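You operate a simulated robot arm through the tools that you are given. There is no shell and no other tool. Be economical: measure what you need, move in short steps, check, and stop when the job is done.

Carry out the task below with a simulated robot arm. There is one attempt and no reset: what you move stays moved.

Task
Park the black cart in the floor's yellow frame, WHITE block fitted.
Fine: block in the cart's holder; free the brake, pull the cart into the frame, then lock the brake again.

The check looks at the end state, three seconds after you hand in, the way a careful person would. Anything else that was tipped, shoved, dropped, spilled or broken makes it a failure.

Robot
A 6-joint arm with a fingered hand on a trunk, on a base that drives. Base frame: it is fixed to the floor where the robot stands at the start and does not move with it; the origin is under the middle of the robot, x ahead of it, y to its left, z up; the surface under the hand at the start is at about z = 0.78. Units: m, rad, N and s.
With the tool pointing down near the work surface it reaches from about 0.26 to 0.68 m from the robot's upright axis, wherever it stands. Its first joint turns from -2.897 to 2.897 rad. Places, roughly: black cart [0.4, -0.1, 0.5]; brake lever [0.1, -0.5, 0.7]; card holder of the black cart [0.6, 0.1, 0.8]. Payload 4 kg.
The TCP is the grasp point between the finger pads, 0.026 m short of the fingertips. In the tool frame z runs along the fingers and y along their closing line. The gripper opens to 0.148 m. The gripper's body begins 0.073 m behind the TCP. The gripper is a hand of 3 fingers: y runs from the thumb to the fingers, the wrist lies at [0, 0, -0.239] in the tool frame, and closing takes about 1.5 s.
Orientation is told as [roll, pitch, yaw] about the base's x, y, z axes, in that order, counted from this pose: with the fingers straight down and closing along the base's y, the tool's x points along the base's -x, its y along +y and its z along -z.

Tools
- The arm moves only by the tool apply_moves. Its argument "commands" is one flat list of numbers, 7 for each row, row after row: the gripper command, from -1 (shut) to 1 (fully open), values between in proportion, then the shift along the tool's x, y, z in m, then the turn, a rotation vector about the tool's x, y, z in rad. In form: [hand, dx, dy, dz, wx, wy, wz, hand, dx, dy, dz, wx, wy, wz, ...]. A call has 1 to 10 rows; each row is the pose to reach, as a shift and turn from the pose commanded when the call began, along the tool's axes at that moment. Each row takes 0.2 s and may step no farther than 0.05 m and 0.15 rad from the row before; otherwise, or with a gripper value out of range, the whole call is refused. Where a pose cannot be reached the arm comes as near as it can. A force on the tool above 80 N (or 10 N above the force at the start of the call, whichever is more), or a blocked arm, ends the call early, and 0.2 s more pass. Each finger travels about 0.153 m/s and halts on what it meets, pressing with about 33 N; the grip force reading is that of the motor and also rises with nothing between the fingers. The clock runs only during rows and for 0.2 s after the last one: add rows that repeat a pose to give the fingers time. The reply holds the time, the measured pose of the TCP, the force on the tool along the base axes, the opening and the grip force, in the units named above and with some noise, with the torque about the TCP (base axes, N m) and any sound that the robot's microphone picked up.
- Cameras (640 x 400 px; columns grow to the right, rows downward): "scene" is now at [0.036, 0.1717, 1.4948]; the picture's right is [-0.53, -0.85, 0.00], its down [-0.68, 0.43, -0.60] and it looks along [0.51, -0.32, -0.80] (base axes); focal length 289 px, centre (320, 200). "wrist" rides on the gripper at [0.068, -0.039, -0.09] in the tool frame; the picture's right is [0.50, 0.87, 0.00], its down [-0.66, 0.38, -0.65] and it looks along [-0.57, 0.33, 0.76] (tool axes); focal length 222 px, centre (320, 200). There is no depth. A picture from a camera that has moved, and an enlarged one, comes with that camera's place and axes in the base frame and with its lens.
- snapshot(camera): a new picture of that camera. It takes no simulated time.
- move_column(by): slides the trunk up (or, below 0, down) by that many m; the arm and the scene camera ride with it, the base frame stays. It gives what a move gives, with no picture.
- steer(legs): drives the robot by 1 to 6 legs, each [ahead, left, turn to the left] in m, m and rad, along the robot's own axes; the way and the turn of a leg run together, so that a leg with both is an arc; at most 1.5 m and 3.142 rad a leg. The arm and the cameras ride along, it lands a little off, and it stops where it bumps. It gives what a move gives.
- grasp_type(shape): the hand has 3 fingers and takes this shape, open, in about a second: jaw (thumb against the fingers, like two jaws); tri (thumb and two fingers); tip (a fingertip pinch); poke (one finger out to press); point (the index stretched); flat (the hand flat); cup (the hand cupped); fist (a fist). The gripper value then closes the fingers along that shape, each until it touches; the sizes above hold for jaw. It gives what a move gives, with no picture.
- turn_head(pan, tilt): turns the head with the scene camera to pan (to the left, within 2.094 rad either way) and tilt (down, from -0.506 to 1.204), counted from straight ahead of the robot. It gives what a move gives.
- inspect(camera, box): a new picture of the part [left, top, right, bottom] of that camera's present view, enlarged. It takes no simulated time.
- job_done(): hands the job in; it is judged then, once.

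Work in short steps. Places have to be worked out from the pictures, the camera data and where the tool is seen: move nearer, look again, correct. Check each grasp and each placing, and mend what went wrong. You have 120 turns and 90 pictures in all, those below and enlarged ones among them. Open the gripper and draw the arm clear of the work before you hand the job in, unless the task says otherwise; then end with one line.

The tools are called after "Request:" by a JSON object that holds its "fn" and its "kwargs". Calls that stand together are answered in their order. apply_moves: Moves the arm, as the interface text tells. Its arguments: {"type":"object","properties":{"commands":{"type":"array","items":{"type":"number"}}},"required":["commands"]} The other tools are called the same way: move_column (by) slides the trunk up or down; grasp_type (shape) gives the hand a shape; steer (legs) drives the base; turn_head (pan, tilt) turns the head that bears the scene camera; snapshot (camera) takes a picture; inspect (camera, box) takes an enlarged picture of a part of a camera's view; job_done () hands the job in.

At the start:

```text
t: 0.0
ee_pos: [0.3738, -0.1973, 1.0728]
orientation: [0.0, 0.001, 0.0]
wrist_force: [0.4, 0.0, 0.1]
moment: [-0.02, 0.02, -0.03]
gripper_width: 0.1479
gripper_force: 0.3
shape: jaw
trunk travel left (down, up): [-0.25, 0.067]
robot x, y, heading: [-0.0009, 0.0001, 0.002]
head pan, tilt: [-0.562, 0.929]
```

scene: 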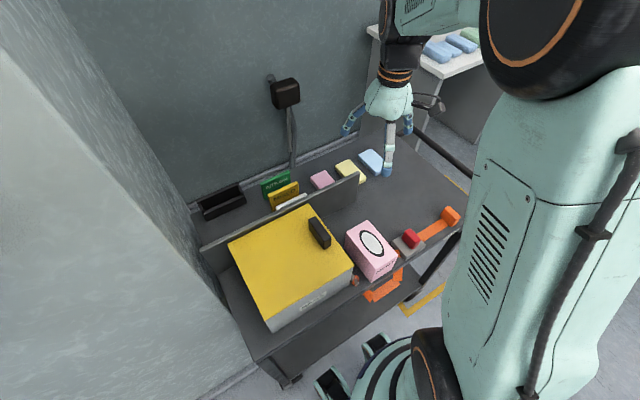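
wrist: 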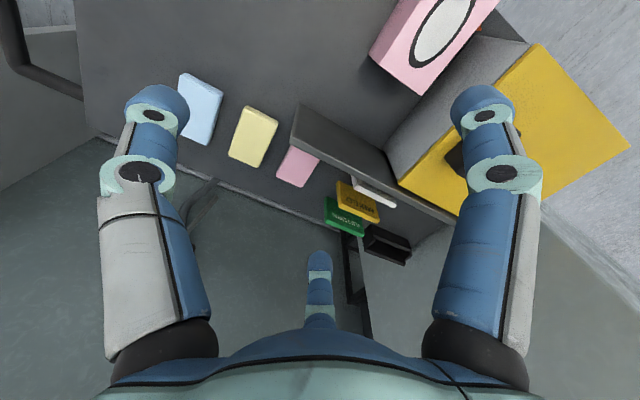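

I'll look closer at the holder area, the brake lever and the wall plug before moving.

Request:
{"fn": "inspect", "kwargs": {"camera": "scene", "box": [180, 60, 400, 220]}}

Request:
{"fn": "inspect", "kwargs": {"camera": "scene", "box": [320, 180, 480, 320]}}

Request:
{"fn": "inspect", "kwargs": {"camera": "wrist", "box": [270, 90, 470, 290]}}

```text
2.50 times, centred on (290, 140) of scene
camera zoom: at [0.036, 0.1717, 1.4948], right [-0.53, -0.85, 0.0], down [-0.68, 0.43, -0.6], along [0.51, -0.32, -0.8], focal length 723 px, centre (395, 350)
```

zoom: 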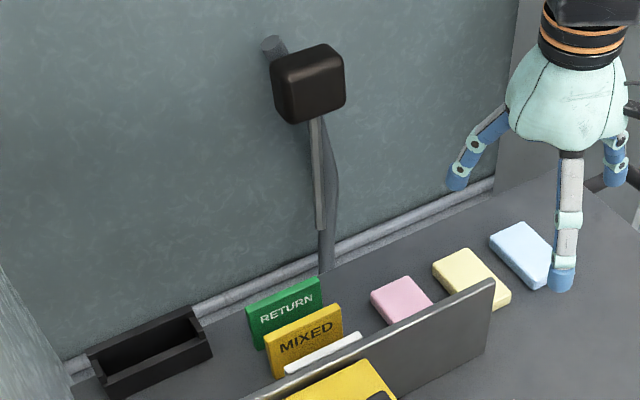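

```text
2.86 times, centred on (400, 250) of scene
camera zoom: at [0.036, 0.1717, 1.4948], right [-0.53, -0.85, 0.0], down [-0.68, 0.43, -0.6], along [0.51, -0.32, -0.8], focal length 826 px, centre (91, 57)
```

zoom: 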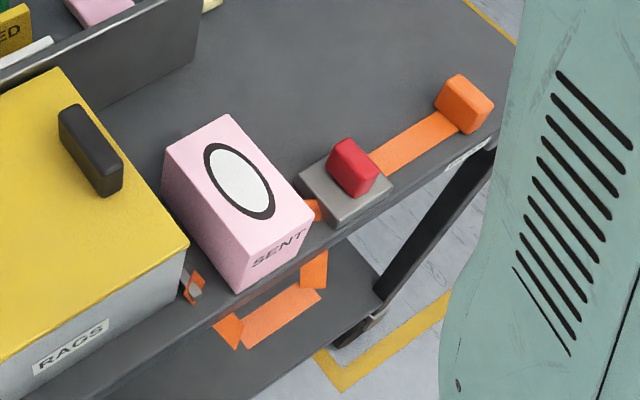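

```text
2.00 times, centred on (370, 190) of wrist
camera zoom: at [0.3068, -0.2364, 1.1653], right [-0.5, 0.87, 0.0], down [0.66, 0.38, 0.65], along [0.57, 0.33, -0.76], focal length 444 px, centre (220, 220)
```

zoom: 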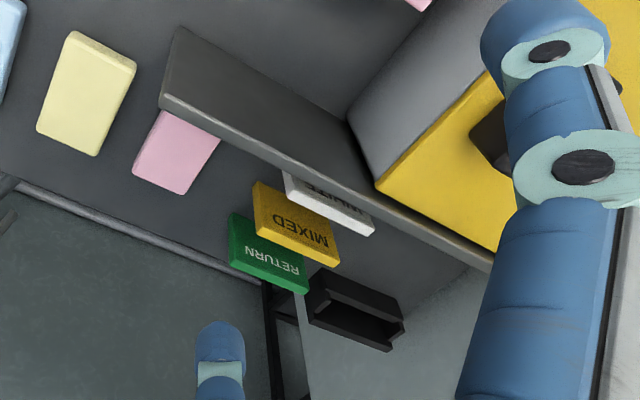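

Cards stand in a row (WHITE nearest the divider at about x 0.49, y -0.02); the holder is at about (0.63, 0.15). The fingers look spread, so I'll set the jaw shape explicitly and look.

Request:
{"fn": "grasp_type", "kwargs": {"shape": "jaw"}}

Request:
{"fn": "snapshot", "kwargs": {"camera": "wrist"}}

Request:
{"fn": "apply_moves", "kwargs": {"commands": [0, 0, 0, 0, 0, 0, 0, 0, 0, 0, 0, 0, 0, 0, 0, 0, 0, 0, 0, 0, 0, 0, 0, 0, 0, 0, 0, 0]}}

Request:
{"fn": "snapshot", "kwargs": {"camera": "wrist"}}

```text
t: 0.9
ee_pos: [0.3741, -0.1971, 1.0739]
orientation: [0.0, -0.001, -0.001]
wrist_force: [0.3, -0.1, -0.1]
moment: [-0.01, 0.0, 0.03]
gripper_width: 0.148
gripper_force: 0.1
shape: jaw
trunk travel left (down, up): [-0.25, 0.067]
robot x, y, heading: [-0.0006, -0.0004, 0.0]
head pan, tilt: [-0.562, 0.929]
```

```text
84 pictures are left
camera wrist: at [0.3068, -0.2364, 1.1653], right [-0.5, 0.87, 0.0], down [0.66, 0.38, 0.65], along [0.57, 0.33, -0.76], focal length 222 px, centre (320, 200)
```

wrist: 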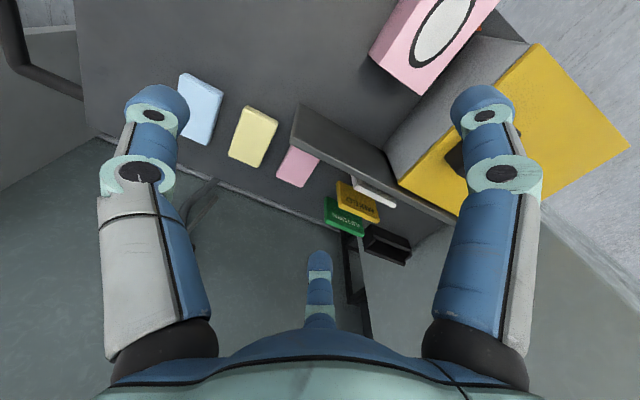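

```text
t: 1.9
ee_pos: [0.3739, -0.197, 1.0731]
orientation: [0.0, 0.0, -0.001]
wrist_force: [0.3, -0.3, -0.4]
moment: [-0.01, 0.01, 0.01]
gripper_width: 0.0748
gripper_force: 0.0
shape: jaw
trunk travel left (down, up): [-0.25, 0.067]
robot x, y, heading: [-0.0046, 0.0007, 0.001]
head pan, tilt: [-0.562, 0.929]
```

```text
83 pictures are left
camera wrist: at [0.3068, -0.2364, 1.1652], right [-0.5, 0.87, 0.0], down [0.66, 0.38, 0.65], along [0.57, 0.33, -0.76], focal length 222 px, centre (320, 200)
```

wrist: 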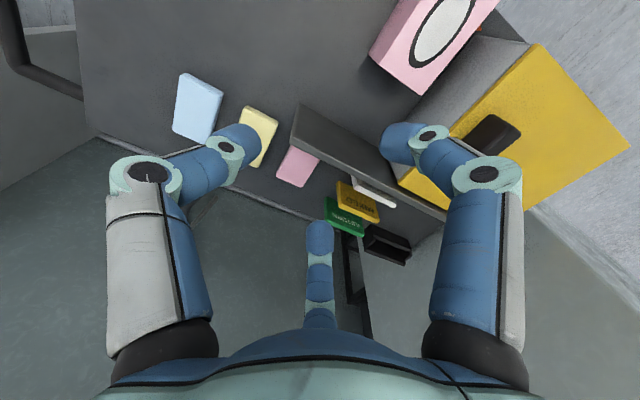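

The jaw closes radially; I'll look at the "tip" shape, which may suit thin cards better.

Request:
{"fn": "grasp_type", "kwargs": {"shape": "tip"}}

Request:
{"fn": "snapshot", "kwargs": {"camera": "wrist"}}

Request:
{"fn": "apply_moves", "kwargs": {"commands": [-0.7, 0, 0, 0, 0, 0, 0, -0.7, 0, 0, 0, 0, 0, 0, -0.7, 0, 0, 0, 0, 0, 0, -0.7, 0, 0, 0, 0, 0, 0]}}

Request:
{"fn": "snapshot", "kwargs": {"camera": "wrist"}}

```text
t: 2.8
ee_pos: [0.3744, -0.1972, 1.0746]
orientation: [0.0, 0.001, 0.001]
wrist_force: [-0.7, 1.0, -0.2]
moment: [0.02, -0.01, -0.01]
gripper_width: 0.1479
gripper_force: 0.2
shape: tip
trunk travel left (down, up): [-0.25, 0.067]
robot x, y, heading: [-0.0017, 0.0015, -0.005]
head pan, tilt: [-0.562, 0.929]
```

```text
82 pictures are left
camera wrist: at [0.3068, -0.2364, 1.1653], right [-0.5, 0.87, 0.0], down [0.66, 0.38, 0.65], along [0.57, 0.33, -0.76], focal length 222 px, centre (320, 200)
```

wrist: 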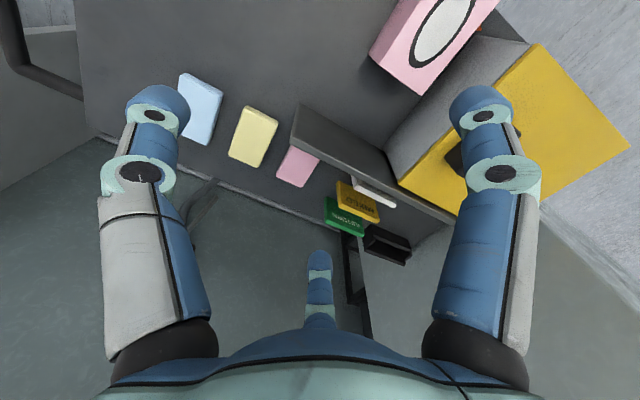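

```text
t: 3.8
ee_pos: [0.373, -0.1972, 1.0735]
orientation: [0.001, -0.001, -0.001]
wrist_force: [0.3, 0.1, -0.3]
moment: [0.02, 0.02, 0.02]
gripper_width: 0.0224
gripper_force: 0.0
shape: tip
trunk travel left (down, up): [-0.25, 0.067]
robot x, y, heading: [0.0004, -0.0033, -0.001]
head pan, tilt: [-0.562, 0.929]
```

```text
81 pictures are left
camera wrist: at [0.3068, -0.2364, 1.1652], right [-0.5, 0.87, 0.0], down [0.66, 0.38, 0.65], along [0.57, 0.33, -0.76], focal length 222 px, centre (320, 200)
```

wrist: 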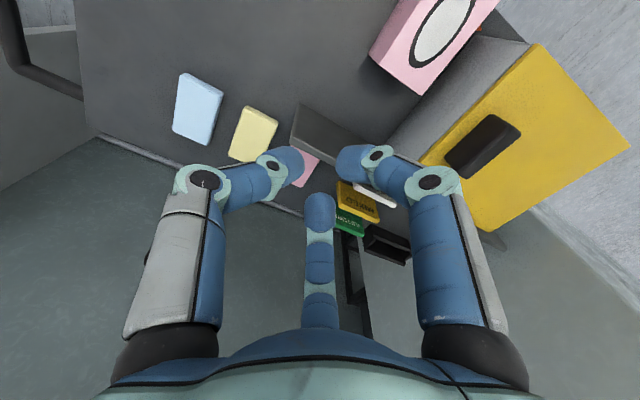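

Next I move above the card row, keeping high, to measure the cards, divider and holder.

Request:
{"fn": "apply_moves", "kwargs": {"commands": [1, -0.02, 0.04, 0, 0, 0, 0, 1, -0.04, 0.08, 0, 0, 0, 0, 1, -0.06, 0.11, 0, 0, 0, 0, 1, -0.07, 0.15, 0, 0, 0, 0]}}

Request:
{"fn": "snapshot", "kwargs": {"camera": "wrist"}}

Request:
{"fn": "snapshot", "kwargs": {"camera": "scene"}}

```text
t: 4.8
ee_pos: [0.4451, -0.0453, 1.0761]
orientation: [0.001, 0.0, 0.0]
wrist_force: [0.3, -0.4, -0.4]
moment: [-0.02, -0.03, 0.03]
gripper_width: 0.1478
gripper_force: 0.1
shape: tip
trunk travel left (down, up): [-0.25, 0.067]
robot x, y, heading: [-0.0028, -0.0003, -0.001]
head pan, tilt: [-0.562, 0.929]
```

```text
80 pictures are left
camera wrist: at [0.3784, -0.0858, 1.1682], right [-0.5, 0.87, 0.0], down [0.66, 0.38, 0.65], along [0.57, 0.33, -0.76], focal length 222 px, centre (320, 200)
```

wrist: 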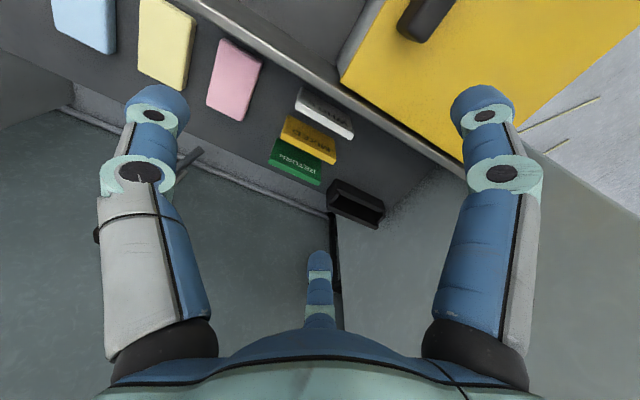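

```text
79 pictures are left
camera scene: at [0.036, 0.1727, 1.4947], right [-0.53, -0.85, 0.0], down [-0.68, 0.43, -0.6], along [0.51, -0.32, -0.8], focal length 289 px, centre (320, 200)
```

scene: 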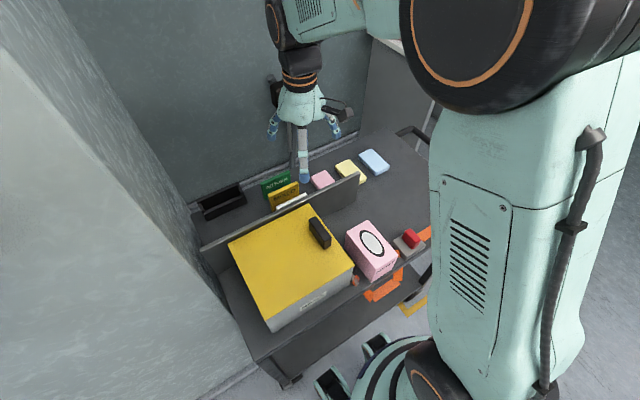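

Request:
{"fn": "inspect", "kwargs": {"camera": "wrist", "box": [240, 60, 400, 240]}}

Request:
{"fn": "inspect", "kwargs": {"camera": "scene", "box": [180, 150, 320, 250]}}

```text
2.22 times, centred on (320, 150) of wrist
camera zoom: at [0.3784, -0.0858, 1.1682], right [-0.5, 0.87, 0.0], down [0.66, 0.38, 0.65], along [0.57, 0.33, -0.76], focal length 494 px, centre (320, 311)
```

zoom: 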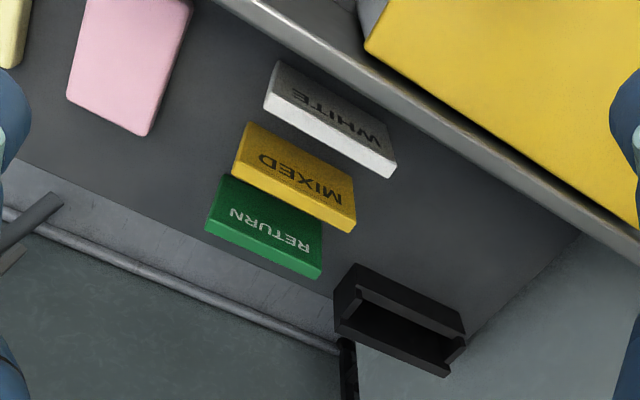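

```text
4.00 times, centred on (250, 200) of scene
camera zoom: at [0.036, 0.1727, 1.4947], right [-0.53, -0.85, 0.0], down [-0.68, 0.43, -0.6], along [0.51, -0.32, -0.8], focal length 1157 px, centre (600, 200)
```

zoom: 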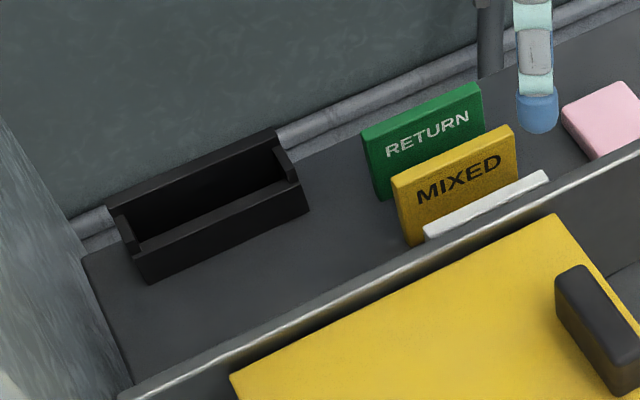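

WHITE card: width about 0.094 along y, centre about (0.482, -0.015), top z about 0.861; the divider is 0.04 away and 0.035 higher, MIXED begins at about x 0.53. I'll yaw +90° so the thumb goes on the MIXED side and the two fingers on the divider side.

Request:
{"fn": "apply_moves", "kwargs": {"commands": [1, 0, 0, 0, 0, 0, -0.15, 1, 0, 0, 0, 0, 0, -0.3, 1, 0, 0, 0, 0, 0, -0.45, 1, 0, 0, 0, 0, 0, -0.6, 1, 0, 0, 0, 0, 0, -0.75, 1, 0, 0, 0, 0, 0, -0.9, 1, 0, 0, 0, 0, 0, -1.05, 1, 0, 0, 0, 0, 0, -1.2, 1, 0, 0, 0, 0, 0, -1.35, 1, 0, 0, 0, 0, 0, -1.5]}}

Request:
{"fn": "apply_moves", "kwargs": {"commands": [-0.3, 0, 0, 0, 0, 0, -0.071, -0.3, -0.03, -0.037, 0, 0, 0, -0.071, -0.3, -0.03, -0.037, 0.04, 0, 0, -0.071, -0.3, -0.03, -0.037, 0.08, 0, 0, -0.071, -0.3, -0.03, -0.037, 0.1, 0, 0, -0.071]}}

Request:
{"fn": "snapshot", "kwargs": {"camera": "wrist"}}

Request:
{"fn": "snapshot", "kwargs": {"camera": "scene"}}

```text
t: 7.0
ee_pos: [0.4431, 0.0017, 1.0705]
orientation: [-0.005, 0.034, 1.477]
wrist_force: [-0.1, 0.4, 0.3]
moment: [-0.01, 0.0, 0.0]
gripper_width: 0.1478
gripper_force: 0.0
shape: tip
out of reach, approached as far as the arm can: row 9, 10
trunk travel left (down, up): [-0.25, 0.067]
robot x, y, heading: [-0.0009, -0.0029, -0.0]
head pan, tilt: [-0.562, 0.929]
```

```text
t: 8.2
ee_pos: [0.4825, 0.0426, 0.9708]
orientation: [-0.004, 0.017, 1.559]
wrist_force: [-0.2, 0.5, -1.0]
moment: [0.0, -0.01, -0.02]
gripper_width: 0.0519
gripper_force: 0.1
shape: tip
out of reach, approached as far as the arm can: row 1, 2, 3, 4, 5
trunk travel left (down, up): [-0.25, 0.067]
robot x, y, heading: [-0.0014, 0.0006, 0.001]
head pan, tilt: [-0.562, 0.929]
```

```text
76 pictures are left
camera wrist: at [0.5191, -0.0241, 1.0632], right [-0.87, -0.49, 0.01], down [-0.37, 0.67, 0.64], along [-0.32, 0.56, -0.77], focal length 222 px, centre (320, 200)
```

wrist: 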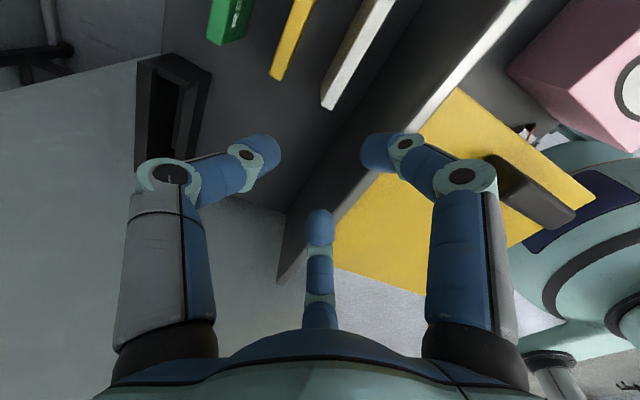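

```text
75 pictures are left
camera scene: at [0.036, 0.1716, 1.4948], right [-0.53, -0.85, 0.0], down [-0.68, 0.43, -0.6], along [0.51, -0.32, -0.8], focal length 289 px, centre (320, 200)
```

scene: 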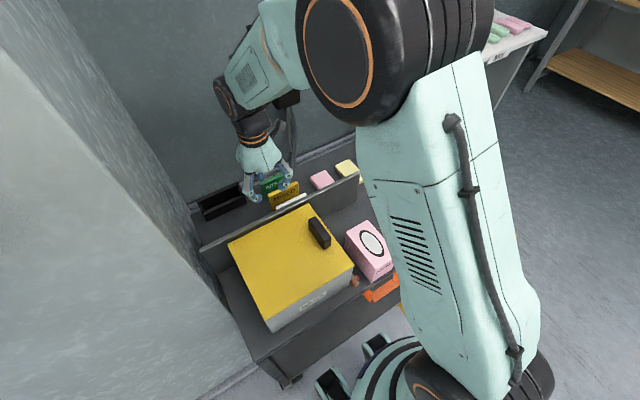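

The wrist roll limit blocks yaw 90° at this azimuth; shifting the robot about 0.1 m to its right (parallel to the cart edge) fixes that. The hand is above everything.

Request:
{"fn": "steer", "kwargs": {"legs": [[0, -0.1, 0]]}}

Request:
{"fn": "apply_moves", "kwargs": {"commands": [-0.3, 0, 0, 0, 0, 0, 0]}}

Request:
{"fn": "snapshot", "kwargs": {"camera": "wrist"}}

```text
t: 9.7
ee_pos: [0.4811, -0.0532, 0.9709]
orientation: [-0.003, 0.017, 1.557]
wrist_force: [0.2, -1.2, -0.4]
moment: [-0.05, -0.02, 0.03]
gripper_width: 0.0521
gripper_force: 0.0
shape: tip
trunk travel left (down, up): [-0.25, 0.067]
robot x, y, heading: [0.0004, -0.0981, -0.004]
head pan, tilt: [-0.562, 0.929]
```

```text
t: 10.1
ee_pos: [0.4801, -0.0521, 0.9714]
orientation: [-0.001, 0.015, 1.559]
wrist_force: [-0.1, -0.3, -0.1]
moment: [-0.01, -0.01, -0.04]
gripper_width: 0.0521
gripper_force: 0.1
shape: tip
trunk travel left (down, up): [-0.25, 0.067]
robot x, y, heading: [0.0019, -0.0946, -0.004]
head pan, tilt: [-0.562, 0.929]
```

```text
74 pictures are left
camera wrist: at [0.5189, -0.1197, 1.0635], right [-0.87, -0.49, 0.01], down [-0.37, 0.67, 0.64], along [-0.32, 0.56, -0.77], focal length 222 px, centre (320, 200)
```

wrist: 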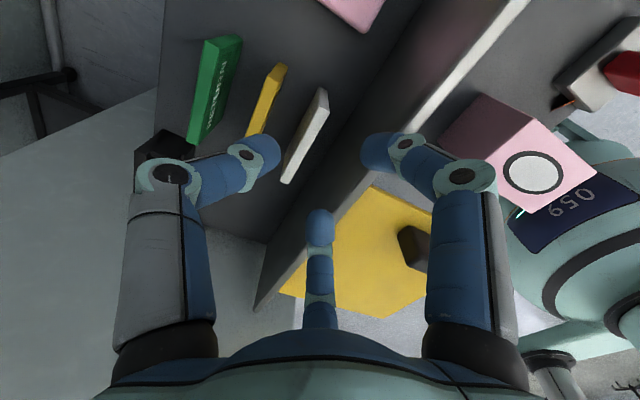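

The card's ends and edges now look like y -0.07..0.025, x 0.483. I lower to just above the card with a partly closed hand, offset slightly from the divider, and look again.

Request:
{"fn": "apply_moves", "kwargs": {"commands": [-0.38, -0.03, 0.002, 0.03, 0, 0, 0, -0.38, -0.03, 0.002, 0.07, 0, 0, 0]}}

Request:
{"fn": "snapshot", "kwargs": {"camera": "wrist"}}

Request:
{"fn": "inspect", "kwargs": {"camera": "scene", "box": [180, 130, 340, 240]}}

```text
t: 10.7
ee_pos: [0.4787, -0.0278, 0.9012]
orientation: [-0.001, 0.015, 1.559]
wrist_force: [0.7, 0.5, 0.0]
moment: [0.02, 0.02, 0.0]
gripper_width: 0.0462
gripper_force: 0.1
shape: tip
trunk travel left (down, up): [-0.25, 0.067]
robot x, y, heading: [0.0005, -0.0915, -0.0]
head pan, tilt: [-0.562, 0.929]
```

```text
73 pictures are left
camera wrist: at [0.5175, -0.0932, 0.9938], right [-0.87, -0.49, 0.01], down [-0.37, 0.67, 0.64], along [-0.32, 0.56, -0.77], focal length 222 px, centre (320, 200)
```

wrist: 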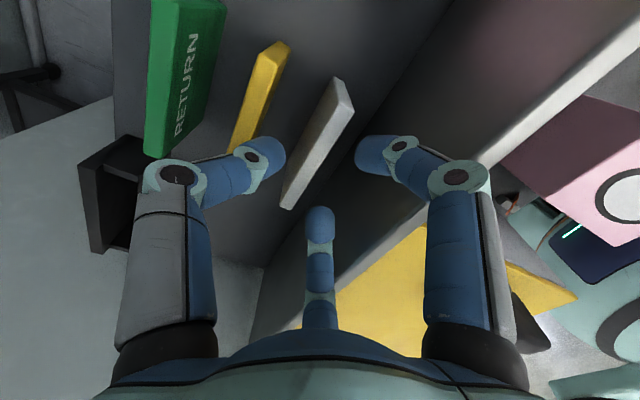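

```text
3.64 times, centred on (260, 185) of scene
camera zoom: at [0.0368, 0.0759, 1.4949], right [-0.53, -0.85, 0.0], down [-0.68, 0.43, -0.6], along [0.51, -0.32, -0.8], focal length 1052 px, centre (538, 254)
```

zoom: 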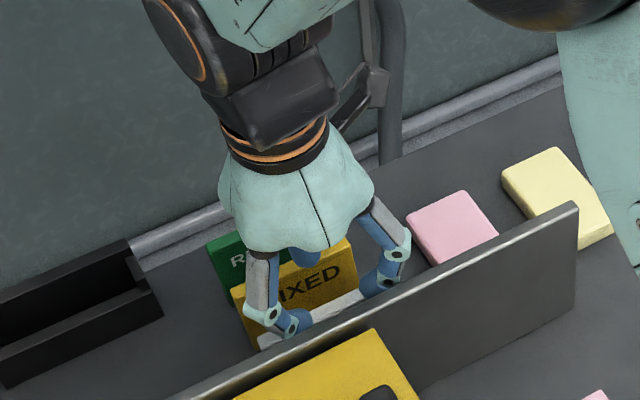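

The card is centred at about (0.4855, -0.026), between thumb and fingers. I tilt the hand 0.1 rad away from the divider, lower so the tips overlap the card by about 15 mm, and check before closing.

Request:
{"fn": "apply_moves", "kwargs": {"commands": [-0.38, 0, -0.001, 0.0, -0.1, 0, 0, -0.38, 0, -0.001, 0.015, -0.1, 0, 0, -0.38, 0, -0.001, 0.028, -0.1, 0, 0]}}

Request:
{"fn": "snapshot", "kwargs": {"camera": "wrist"}}

Request:
{"fn": "inspect", "kwargs": {"camera": "scene", "box": [220, 170, 300, 225]}}

```text
t: 11.5
ee_pos: [0.4809, -0.0263, 0.8722]
orientation: [0.098, 0.015, 1.559]
wrist_force: [-0.8, 0.5, 0.0]
moment: [-0.04, 0.0, -0.01]
gripper_width: 0.0462
gripper_force: 0.1
shape: tip
trunk travel left (down, up): [-0.25, 0.067]
robot x, y, heading: [0.0011, -0.0929, -0.0]
head pan, tilt: [-0.562, 0.929]
```

```text
71 pictures are left
camera wrist: at [0.5282, -0.0937, 0.9606], right [-0.87, -0.49, 0.09], down [-0.3, 0.67, 0.68], along [-0.39, 0.56, -0.73], focal length 222 px, centre (320, 200)
```

wrist: 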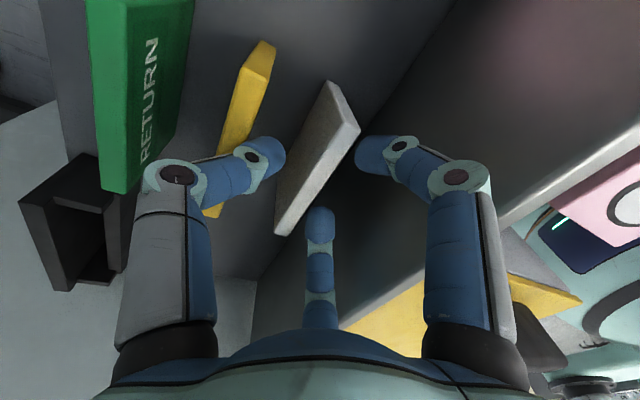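

```text
7.27 times, centred on (260, 198) of scene
camera zoom: at [0.0366, 0.0765, 1.4948], right [-0.53, -0.85, 0.0], down [-0.68, 0.43, -0.6], along [0.51, -0.32, -0.8], focal length 2103 px, centre (756, 218)
```

zoom: 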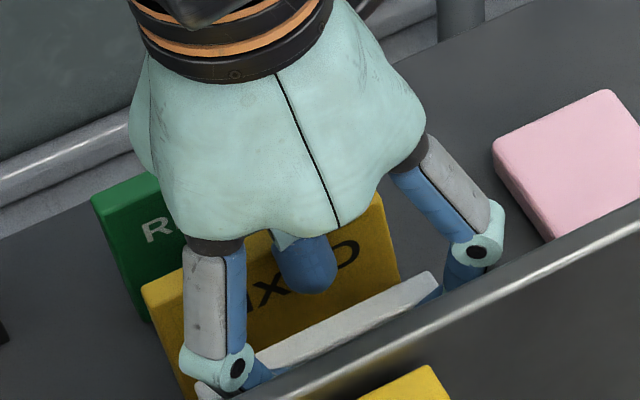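

The thumb is between MIXED and WHITE, the fingers between WHITE and divider, with no contact. Closing.

Request:
{"fn": "apply_moves", "kwargs": {"commands": [-1, 0, 0, 0, 0, 0, 0, -1, 0, 0, 0, 0, 0, 0, -1, 0, 0, 0, 0, 0, 0, -1, 0, 0, 0, 0, 0, 0, -1, 0, 0, 0, 0, 0, 0]}}

Request:
{"fn": "snapshot", "kwargs": {"camera": "wrist"}}

```text
t: 12.7
ee_pos: [0.4799, -0.0269, 0.8724]
orientation: [0.098, 0.016, 1.559]
wrist_force: [-0.3, 0.1, 0.2]
moment: [-0.01, 0.02, -0.01]
gripper_width: 0.0122
gripper_force: 33.4
shape: tip
trunk travel left (down, up): [-0.25, 0.067]
robot x, y, heading: [0.0026, -0.0953, -0.001]
head pan, tilt: [-0.562, 0.929]
```

```text
69 pictures are left
camera wrist: at [0.5278, -0.0937, 0.9609], right [-0.87, -0.49, 0.09], down [-0.3, 0.67, 0.68], along [-0.39, 0.56, -0.73], focal length 222 px, centre (320, 200)
```

wrist: 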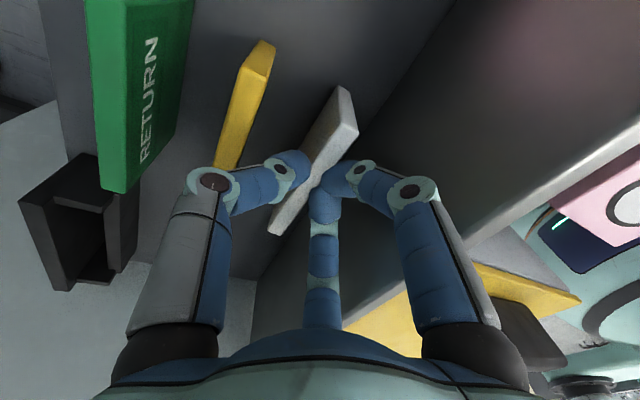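

Grip holds at 12 mm thickness. Lifting straight up 0.12 m.

Request:
{"fn": "apply_moves", "kwargs": {"commands": [-1, 0, 0.003, -0.03, 0, 0, 0, -1, 0, 0.007, -0.07, 0, 0, 0, -1, 0, 0.011, -0.11, 0, 0, 0, -1, 0, 0.012, -0.125, 0, 0, 0]}}

Request:
{"fn": "snapshot", "kwargs": {"camera": "wrist"}}

Request:
{"fn": "snapshot", "kwargs": {"camera": "scene"}}

```text
t: 13.7
ee_pos: [0.4789, -0.0225, 0.9975]
orientation: [0.099, 0.015, 1.559]
wrist_force: [0.4, -0.7, -0.4]
moment: [-0.03, 0.01, 0.0]
gripper_width: 0.0122
gripper_force: 32.5
shape: tip
trunk travel left (down, up): [-0.25, 0.067]
robot x, y, heading: [0.0002, -0.0906, -0.005]
head pan, tilt: [-0.562, 0.929]
```

```text
68 pictures are left
camera wrist: at [0.5275, -0.0897, 1.0859], right [-0.87, -0.49, 0.09], down [-0.3, 0.67, 0.68], along [-0.39, 0.56, -0.73], focal length 222 px, centre (320, 200)
```

wrist: 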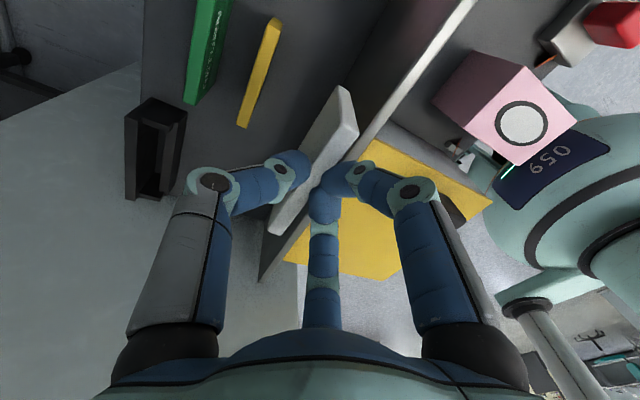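

```text
67 pictures are left
camera scene: at [0.0362, 0.0764, 1.4948], right [-0.53, -0.85, 0.0], down [-0.68, 0.43, -0.6], along [0.51, -0.32, -0.8], focal length 289 px, centre (320, 200)
```

scene: 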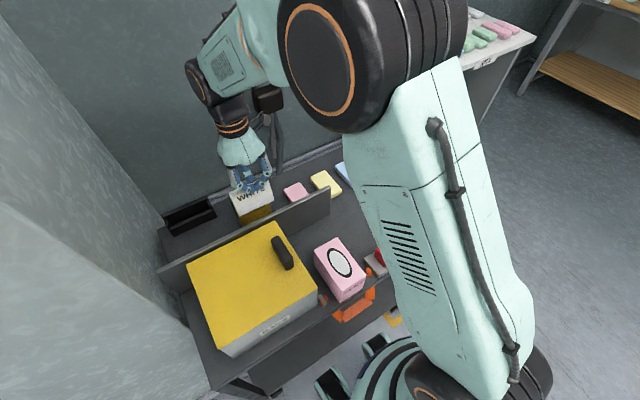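

Card held upright. I drive back left 0.09 m so the holder is comfortably in reach, then look at the holder closely.

Request:
{"fn": "steer", "kwargs": {"legs": [[0, 0.09, 0]]}}

Request:
{"fn": "inspect", "kwargs": {"camera": "wrist", "box": [60, 60, 260, 260]}}

Request:
{"fn": "inspect", "kwargs": {"camera": "scene", "box": [170, 130, 310, 240]}}

```text
t: 15.2
ee_pos: [0.4808, 0.0665, 0.9972]
orientation: [0.098, 0.016, 1.556]
wrist_force: [0.1, 0.6, -0.6]
moment: [-0.03, -0.01, 0.02]
gripper_width: 0.0122
gripper_force: 33.0
shape: tip
trunk travel left (down, up): [-0.25, 0.067]
robot x, y, heading: [0.0021, -0.0065, -0.005]
head pan, tilt: [-0.562, 0.929]
```

```text
2.00 times, centred on (160, 160) of wrist
camera zoom: at [0.5278, -0.0001, 1.0858], right [-0.87, -0.49, 0.09], down [-0.3, 0.67, 0.68], along [-0.39, 0.56, -0.73], focal length 444 px, centre (640, 280)
```

zoom: 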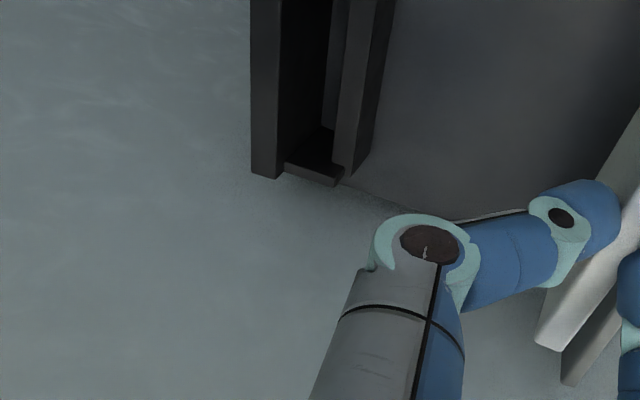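

```text
3.64 times, centred on (240, 185) of scene
camera zoom: at [0.0366, 0.1671, 1.4948], right [-0.54, -0.84, 0.0], down [-0.68, 0.43, -0.6], along [0.51, -0.32, -0.8], focal length 1052 px, centre (611, 254)
```

zoom: 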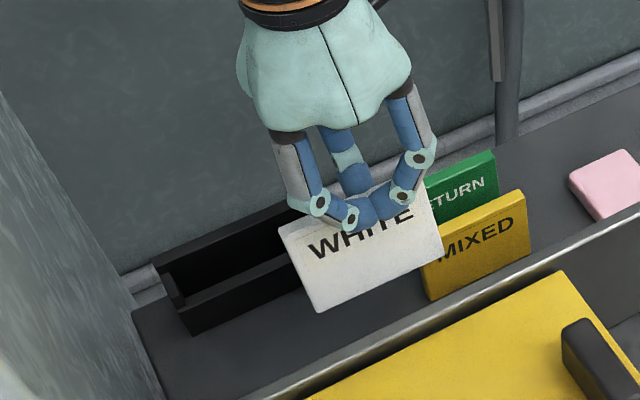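

The holder slot looks about x 0.611–0.632, y 0.085–0.20, walls up to about z 0.82. I carry the card above it (card bottom about 0.88) and look.

Request:
{"fn": "apply_moves", "kwargs": {"commands": [-1, -0.02, -0.04, -0.004, 0, 0, 0, -1, -0.04, -0.08, -0.008, 0, 0, 0, -1, -0.06, -0.115, -0.01, 0, 0, 0, -1, -0.075, -0.136, -0.004, 0, 0, 0]}}

Request:
{"fn": "snapshot", "kwargs": {"camera": "wrist"}}

Request:
{"fn": "inspect", "kwargs": {"camera": "scene", "box": [170, 130, 310, 240]}}

```text
t: 16.2
ee_pos: [0.6206, 0.1422, 0.9868]
orientation: [0.098, 0.015, 1.556]
wrist_force: [-0.5, -0.2, -0.7]
moment: [0.03, 0.01, 0.01]
gripper_width: 0.0121
gripper_force: 33.3
shape: tip
trunk travel left (down, up): [-0.25, 0.067]
robot x, y, heading: [-0.0003, -0.0048, -0.001]
head pan, tilt: [-0.562, 0.929]
```

```text
64 pictures are left
camera wrist: at [0.6683, 0.0746, 1.075], right [-0.87, -0.49, 0.09], down [-0.3, 0.67, 0.68], along [-0.39, 0.56, -0.73], focal length 222 px, centre (320, 200)
```

wrist: 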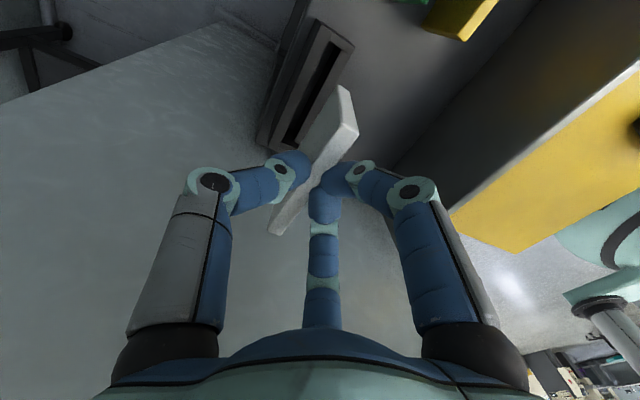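

```text
3.64 times, centred on (240, 185) of scene
camera zoom: at [0.0372, 0.167, 1.4948], right [-0.54, -0.84, 0.0], down [-0.68, 0.43, -0.6], along [0.51, -0.32, -0.8], focal length 1052 px, centre (611, 254)
```

zoom: 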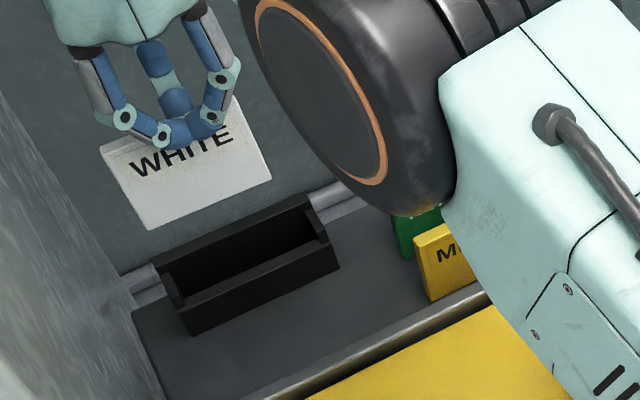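

I zoom in tightly on card and holder to align to a few millimetres.

Request:
{"fn": "inspect", "kwargs": {"camera": "scene", "box": [190, 150, 254, 206]}}

Request:
{"fn": "inspect", "kwargs": {"camera": "wrist", "box": [240, 10, 370, 240]}}

```text
7.14 times, centred on (222, 178) of scene
camera zoom: at [0.0372, 0.167, 1.4948], right [-0.54, -0.84, 0.0], down [-0.68, 0.43, -0.6], along [0.51, -0.32, -0.8], focal length 2066 px, centre (1020, 357)
```

zoom: 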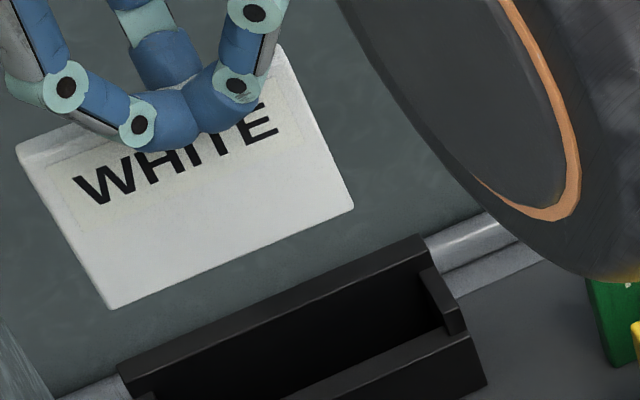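

```text
1.74 times, centred on (305, 125) of wrist
camera zoom: at [0.6683, 0.0746, 1.075], right [-0.87, -0.49, 0.09], down [-0.3, 0.67, 0.68], along [-0.39, 0.56, -0.73], focal length 386 px, centre (346, 330)
```

zoom: 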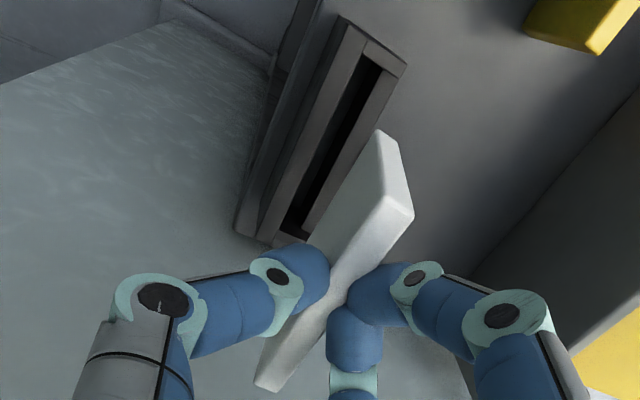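

Measured: slot x about 0.608–0.626, y about 0.088–0.191 (back wall top about z 0.835, front 0.811); the card spans y 0.104–0.199 with bottom at x about 0.618, z 0.894. I shift 11 mm toward -y and lower 45 mm, then check.

Request:
{"fn": "apply_moves", "kwargs": {"commands": [-1, 0.0115, 0, 0, 0, 0, 0, -1, 0.0115, -0.0025, 0.025, 0, 0, 0, -1, 0.0115, -0.0045, 0.045, 0, 0, 0]}}

Request:
{"fn": "inspect", "kwargs": {"camera": "scene", "box": [190, 150, 254, 206]}}

Request:
{"fn": "inspect", "kwargs": {"camera": "wrist", "box": [240, 10, 370, 240]}}

```text
t: 17.0
ee_pos: [0.6187, 0.1307, 0.9414]
orientation: [0.096, 0.016, 1.556]
wrist_force: [-0.2, -0.4, -0.2]
moment: [-0.07, 0.0, -0.01]
gripper_width: 0.0122
gripper_force: 33.8
shape: tip
trunk travel left (down, up): [-0.25, 0.067]
robot x, y, heading: [0.0041, -0.0091, -0.0]
head pan, tilt: [-0.562, 0.929]
```

```text
7.14 times, centred on (222, 178) of scene
camera zoom: at [0.0367, 0.1665, 1.4948], right [-0.54, -0.84, 0.0], down [-0.68, 0.43, -0.6], along [0.51, -0.32, -0.8], focal length 2066 px, centre (1020, 357)
```

zoom: 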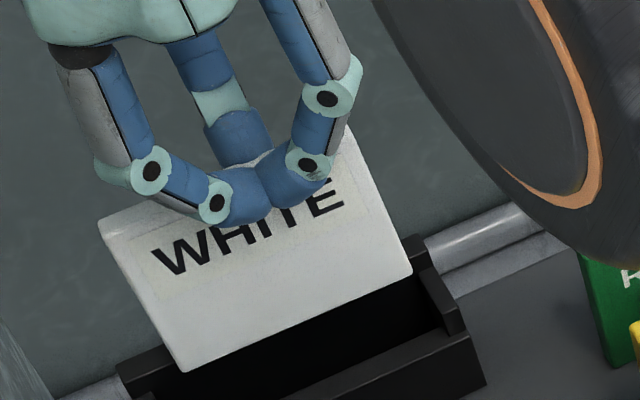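

```text
1.74 times, centred on (305, 125) of wrist
camera zoom: at [0.6659, 0.0624, 1.0302], right [-0.87, -0.49, 0.09], down [-0.3, 0.67, 0.68], along [-0.39, 0.56, -0.73], focal length 386 px, centre (346, 330)
```

zoom: 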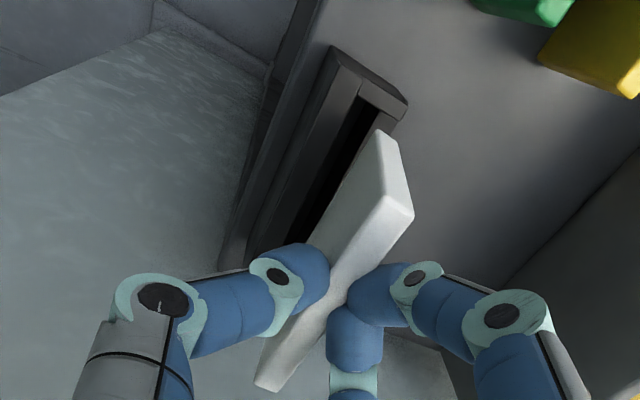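

The card is now y 0.094–0.188, x 0.6115–0.6235, centred over the slot. I lower slowly into it.

Request:
{"fn": "apply_moves", "kwargs": {"commands": [-1, 0, -0.0015, 0.015, 0, 0, 0, -1, 0, -0.003, 0.03, 0, 0, 0]}}

Request:
{"fn": "inspect", "kwargs": {"camera": "scene", "box": [190, 160, 254, 216]}}

Request:
{"fn": "inspect", "kwargs": {"camera": "wrist", "box": [240, 10, 370, 240]}}

```text
t: 17.6
ee_pos: [0.6191, 0.1279, 0.9112]
orientation: [0.098, 0.016, 1.558]
wrist_force: [1.2, 0.1, 0.1]
moment: [-0.01, -0.01, -0.01]
gripper_width: 0.0119
gripper_force: 32.8
shape: tip
trunk travel left (down, up): [-0.25, 0.067]
robot x, y, heading: [0.0011, -0.005, -0.001]
head pan, tilt: [-0.562, 0.929]
```

```text
7.14 times, centred on (222, 188) of scene
camera zoom: at [0.0367, 0.1666, 1.4948], right [-0.54, -0.84, 0.0], down [-0.68, 0.43, -0.6], along [0.51, -0.32, -0.8], focal length 2066 px, centre (1020, 286)
```

zoom: 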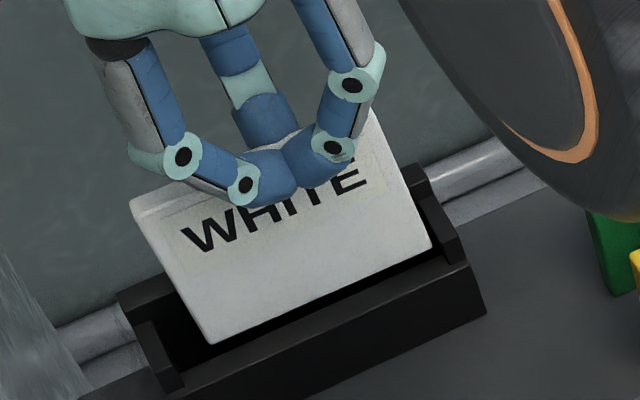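

```text
1.74 times, centred on (305, 125) of wrist
camera zoom: at [0.6664, 0.0615, 0.9993], right [-0.87, -0.49, 0.09], down [-0.3, 0.67, 0.68], along [-0.39, 0.56, -0.73], focal length 386 px, centre (346, 330)
```

zoom: 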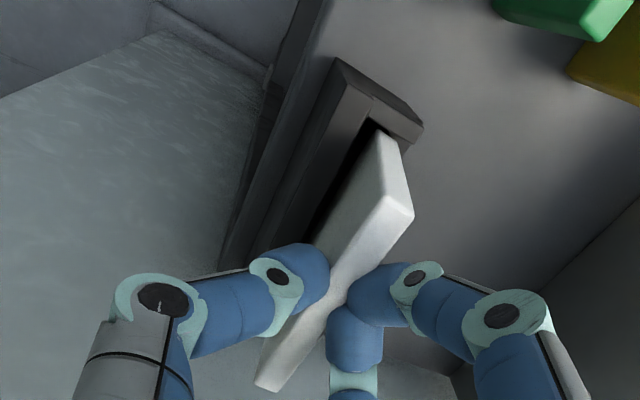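

The card is entering the slot with a bit more room at the +y end and at the back. I nudge +3 mm in y and x and lower further.

Request:
{"fn": "apply_moves", "kwargs": {"commands": [-1, -0.003, -0.003, 0, 0, 0, 0, -1, -0.003, -0.004, 0.012, 0, 0, 0, -1, -0.003, -0.005, 0.022, 0, 0, 0]}}

Request:
{"fn": "inspect", "kwargs": {"camera": "scene", "box": [190, 160, 254, 216]}}

Request:
{"fn": "inspect", "kwargs": {"camera": "wrist", "box": [240, 10, 370, 240]}}

```text
t: 18.4
ee_pos: [0.6198, 0.131, 0.8888]
orientation: [0.098, 0.015, 1.555]
wrist_force: [1.0, -0.2, -0.7]
moment: [0.0, -0.09, 0.08]
gripper_width: 0.0122
gripper_force: 33.0
shape: tip
trunk travel left (down, up): [-0.25, 0.067]
robot x, y, heading: [-0.0008, -0.0065, -0.004]
head pan, tilt: [-0.562, 0.929]
```

```text
7.14 times, centred on (222, 188) of scene
camera zoom: at [0.0367, 0.1666, 1.4948], right [-0.54, -0.84, 0.0], down [-0.68, 0.43, -0.6], along [0.51, -0.32, -0.8], focal length 2066 px, centre (1020, 286)
```

zoom: 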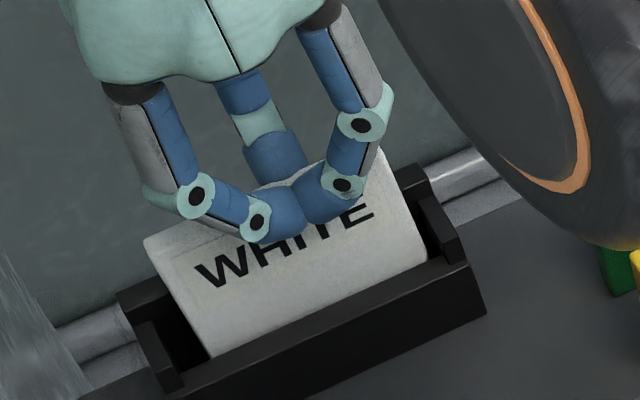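

```text
1.74 times, centred on (305, 125) of wrist
camera zoom: at [0.6676, 0.0637, 0.9775], right [-0.87, -0.49, 0.09], down [-0.3, 0.67, 0.68], along [-0.39, 0.56, -0.73], focal length 386 px, centre (346, 330)
```

zoom: 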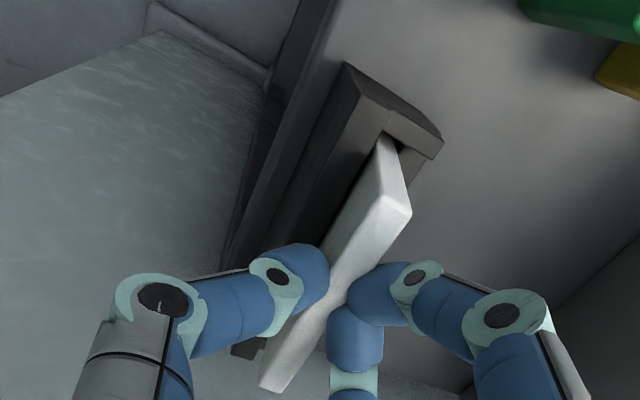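

The card is inside the slot. I continue down in small steps until it seats.

Request:
{"fn": "apply_moves", "kwargs": {"commands": [-1, 0, -0.0006, 0.006, 0, 0, 0, -1, 0, -0.001, 0.01, 0, 0, 0]}}

```text
t: 19.0
ee_pos: [0.6201, 0.1304, 0.8806]
orientation: [0.097, 0.015, 1.555]
wrist_force: [0.3, -0.7, 0.4]
moment: [-0.02, 0.0, 0.07]
gripper_width: 0.0119
gripper_force: 33.0
shape: tip
trunk travel left (down, up): [-0.25, 0.067]
robot x, y, heading: [0.0022, -0.0021, -0.002]
head pan, tilt: [-0.562, 0.929]
```

Request:
{"fn": "apply_moves", "kwargs": {"commands": [-1, 0, -0.0003, 0.003, 0, 0, 0, -1, 0, -0.0006, 0.006, 0, 0, 0]}}

Request:
{"fn": "inspect", "kwargs": {"camera": "scene", "box": [190, 160, 254, 216]}}

```text
t: 19.6
ee_pos: [0.6197, 0.1287, 0.8737]
orientation: [0.097, 0.016, 1.559]
wrist_force: [-0.5, -0.1, 0.5]
moment: [0.0, -0.05, 0.09]
gripper_width: 0.0119
gripper_force: 33.2
shape: tip
trunk travel left (down, up): [-0.25, 0.067]
robot x, y, heading: [-0.0016, -0.0048, -0.004]
head pan, tilt: [-0.562, 0.929]
```

```text
7.14 times, centred on (222, 188) of scene
camera zoom: at [0.0365, 0.1666, 1.4948], right [-0.54, -0.84, 0.0], down [-0.68, 0.43, -0.6], along [0.51, -0.32, -0.8], focal length 2066 px, centre (1020, 286)
```

zoom: 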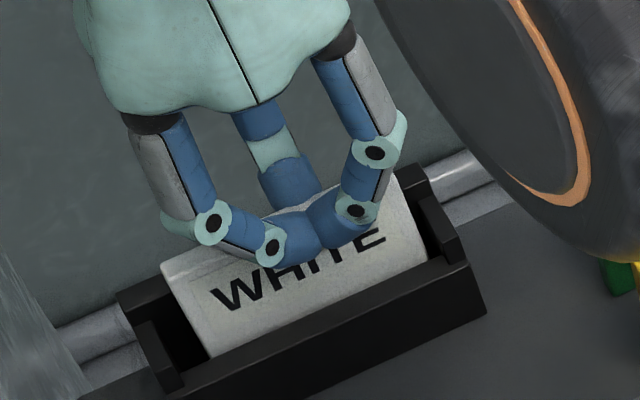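

No contact force yet; a few millimetres more.

Request:
{"fn": "apply_moves", "kwargs": {"commands": [-1, 0, -0.0002, 0.002, 0, 0, 0, -1, 0, -0.0004, 0.004, 0, 0, 0]}}

```text
t: 20.2
ee_pos: [0.6193, 0.1296, 0.8715]
orientation: [0.097, 0.015, 1.556]
wrist_force: [-0.8, 0.9, 8.6]
moment: [0.07, -0.02, 0.06]
gripper_width: 0.0119
gripper_force: 32.7
shape: tip
trunk travel left (down, up): [-0.25, 0.067]
robot x, y, heading: [-0.0015, -0.0031, -0.008]
head pan, tilt: [-0.562, 0.929]
```

Seated (8.6 N). Opening partly and then lifting away.

Request:
{"fn": "apply_moves", "kwargs": {"commands": [-0.8, 0, 0, 0, 0, 0, 0, -0.5, 0, 0, 0, 0, 0, 0, -0.4, 0, 0, 0, 0, 0, 0]}}

Request:
{"fn": "inspect", "kwargs": {"camera": "wrist", "box": [160, 10, 400, 240]}}

Request:
{"fn": "inspect", "kwargs": {"camera": "scene", "box": [190, 160, 254, 216]}}

```text
t: 21.0
ee_pos: [0.6195, 0.129, 0.8695]
orientation: [0.097, 0.016, 1.555]
wrist_force: [0.0, -0.2, -0.5]
moment: [0.0, 0.01, 0.02]
gripper_width: 0.044
gripper_force: 0.0
shape: tip
trunk travel left (down, up): [-0.25, 0.067]
robot x, y, heading: [0.0021, -0.0096, -0.002]
head pan, tilt: [-0.562, 0.929]
```

```text
1.74 times, centred on (280, 125) of wrist
camera zoom: at [0.667, 0.0614, 0.9573], right [-0.87, -0.49, 0.09], down [-0.3, 0.67, 0.68], along [-0.39, 0.56, -0.73], focal length 386 px, centre (390, 330)
```

zoom: 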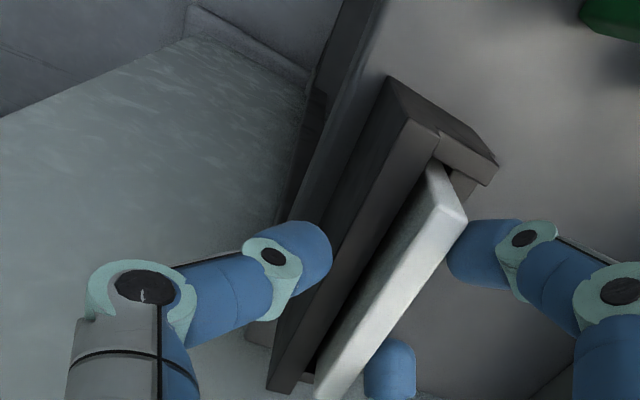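

```text
7.14 times, centred on (222, 188) of scene
camera zoom: at [0.0366, 0.1666, 1.4948], right [-0.54, -0.84, 0.0], down [-0.68, 0.43, -0.6], along [0.51, -0.32, -0.8], focal length 2066 px, centre (1020, 286)
```

zoom: 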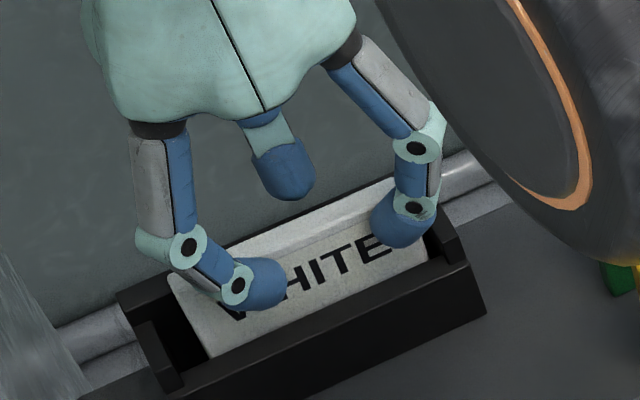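

Released, and the card stands in the holder. Lifting straight up along the tool axis, clear of the card.

Request:
{"fn": "apply_moves", "kwargs": {"commands": [-0.4, 0, 0.001, -0.03, 0, 0, 0, -0.4, 0, 0.004, -0.07, 0, 0, 0, -0.4, 0, 0.008, -0.12, 0, 0, 0, -0.4, 0, 0.012, -0.16, 0, 0, 0]}}

Request:
{"fn": "inspect", "kwargs": {"camera": "scene", "box": [170, 130, 330, 240]}}

```text
refused: row 3 steps farther than a row can; nothing moved
```

```text
3.64 times, centred on (250, 185) of scene
camera zoom: at [0.0366, 0.1666, 1.4948], right [-0.54, -0.84, 0.0], down [-0.68, 0.43, -0.6], along [0.51, -0.32, -0.8], focal length 1052 px, centre (574, 254)
```

zoom: 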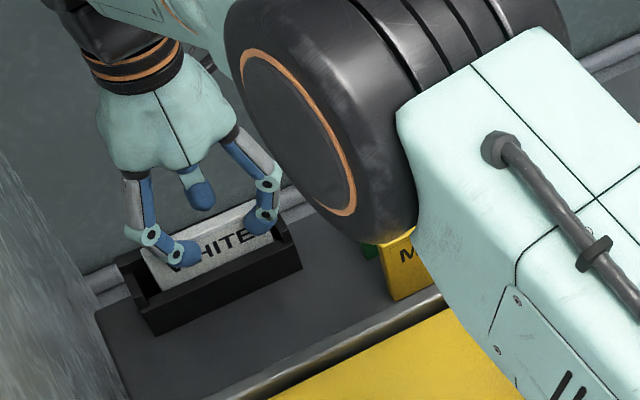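

Row step too long; redo with smaller steps.

Request:
{"fn": "apply_moves", "kwargs": {"commands": [-0.4, 0, 0.001, -0.03, 0, 0, 0, -0.4, 0, 0.004, -0.07, 0, 0, 0, -0.4, 0, 0.008, -0.11, 0, 0, 0, -0.4, 0, 0.012, -0.15, 0, 0, 0, -0.4, 0, 0.05, -0.18, 0.1, 0, 0, -0.4, 0, 0.09, -0.19, 0.1, 0, 0]}}

Request:
{"fn": "snapshot", "kwargs": {"camera": "scene"}}

Request:
{"fn": "inspect", "kwargs": {"camera": "scene", "box": [170, 130, 330, 240]}}

```text
t: 22.4
ee_pos: [0.5473, 0.1352, 1.0692]
orientation: [-0.001, 0.016, 1.556]
wrist_force: [0.0, -0.5, -1.1]
moment: [0.01, 0.02, 0.01]
gripper_width: 0.0442
gripper_force: 0.1
shape: tip
trunk travel left (down, up): [-0.25, 0.067]
robot x, y, heading: [0.0014, -0.0046, -0.003]
head pan, tilt: [-0.562, 0.929]
```

```text
50 pictures are left
camera scene: at [0.0362, 0.1665, 1.4948], right [-0.54, -0.84, 0.0], down [-0.68, 0.43, -0.6], along [0.51, -0.32, -0.8], focal length 289 px, centre (320, 200)
```

scene: 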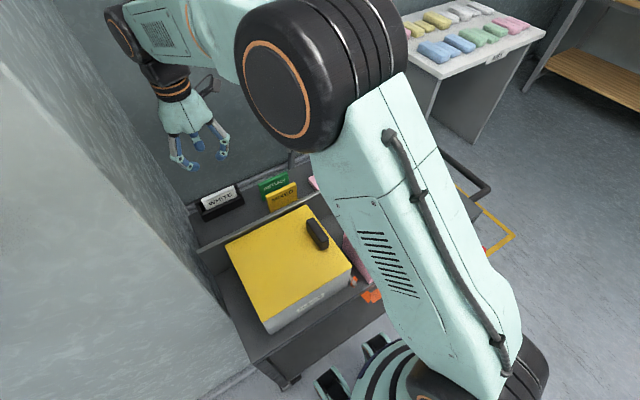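

```text
3.64 times, centred on (250, 185) of scene
camera zoom: at [0.0362, 0.1665, 1.4948], right [-0.54, -0.84, 0.0], down [-0.68, 0.43, -0.6], along [0.51, -0.32, -0.8], focal length 1052 px, centre (574, 254)
```

zoom: 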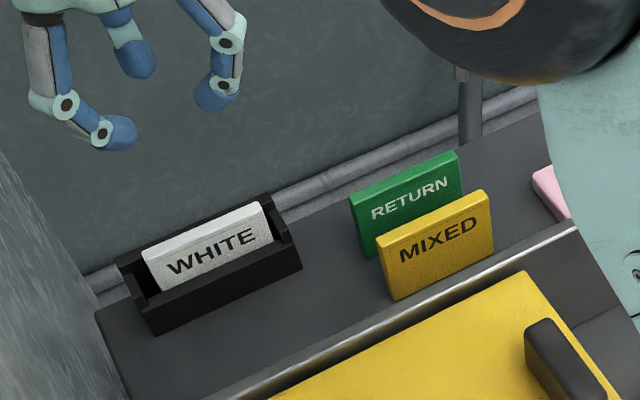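

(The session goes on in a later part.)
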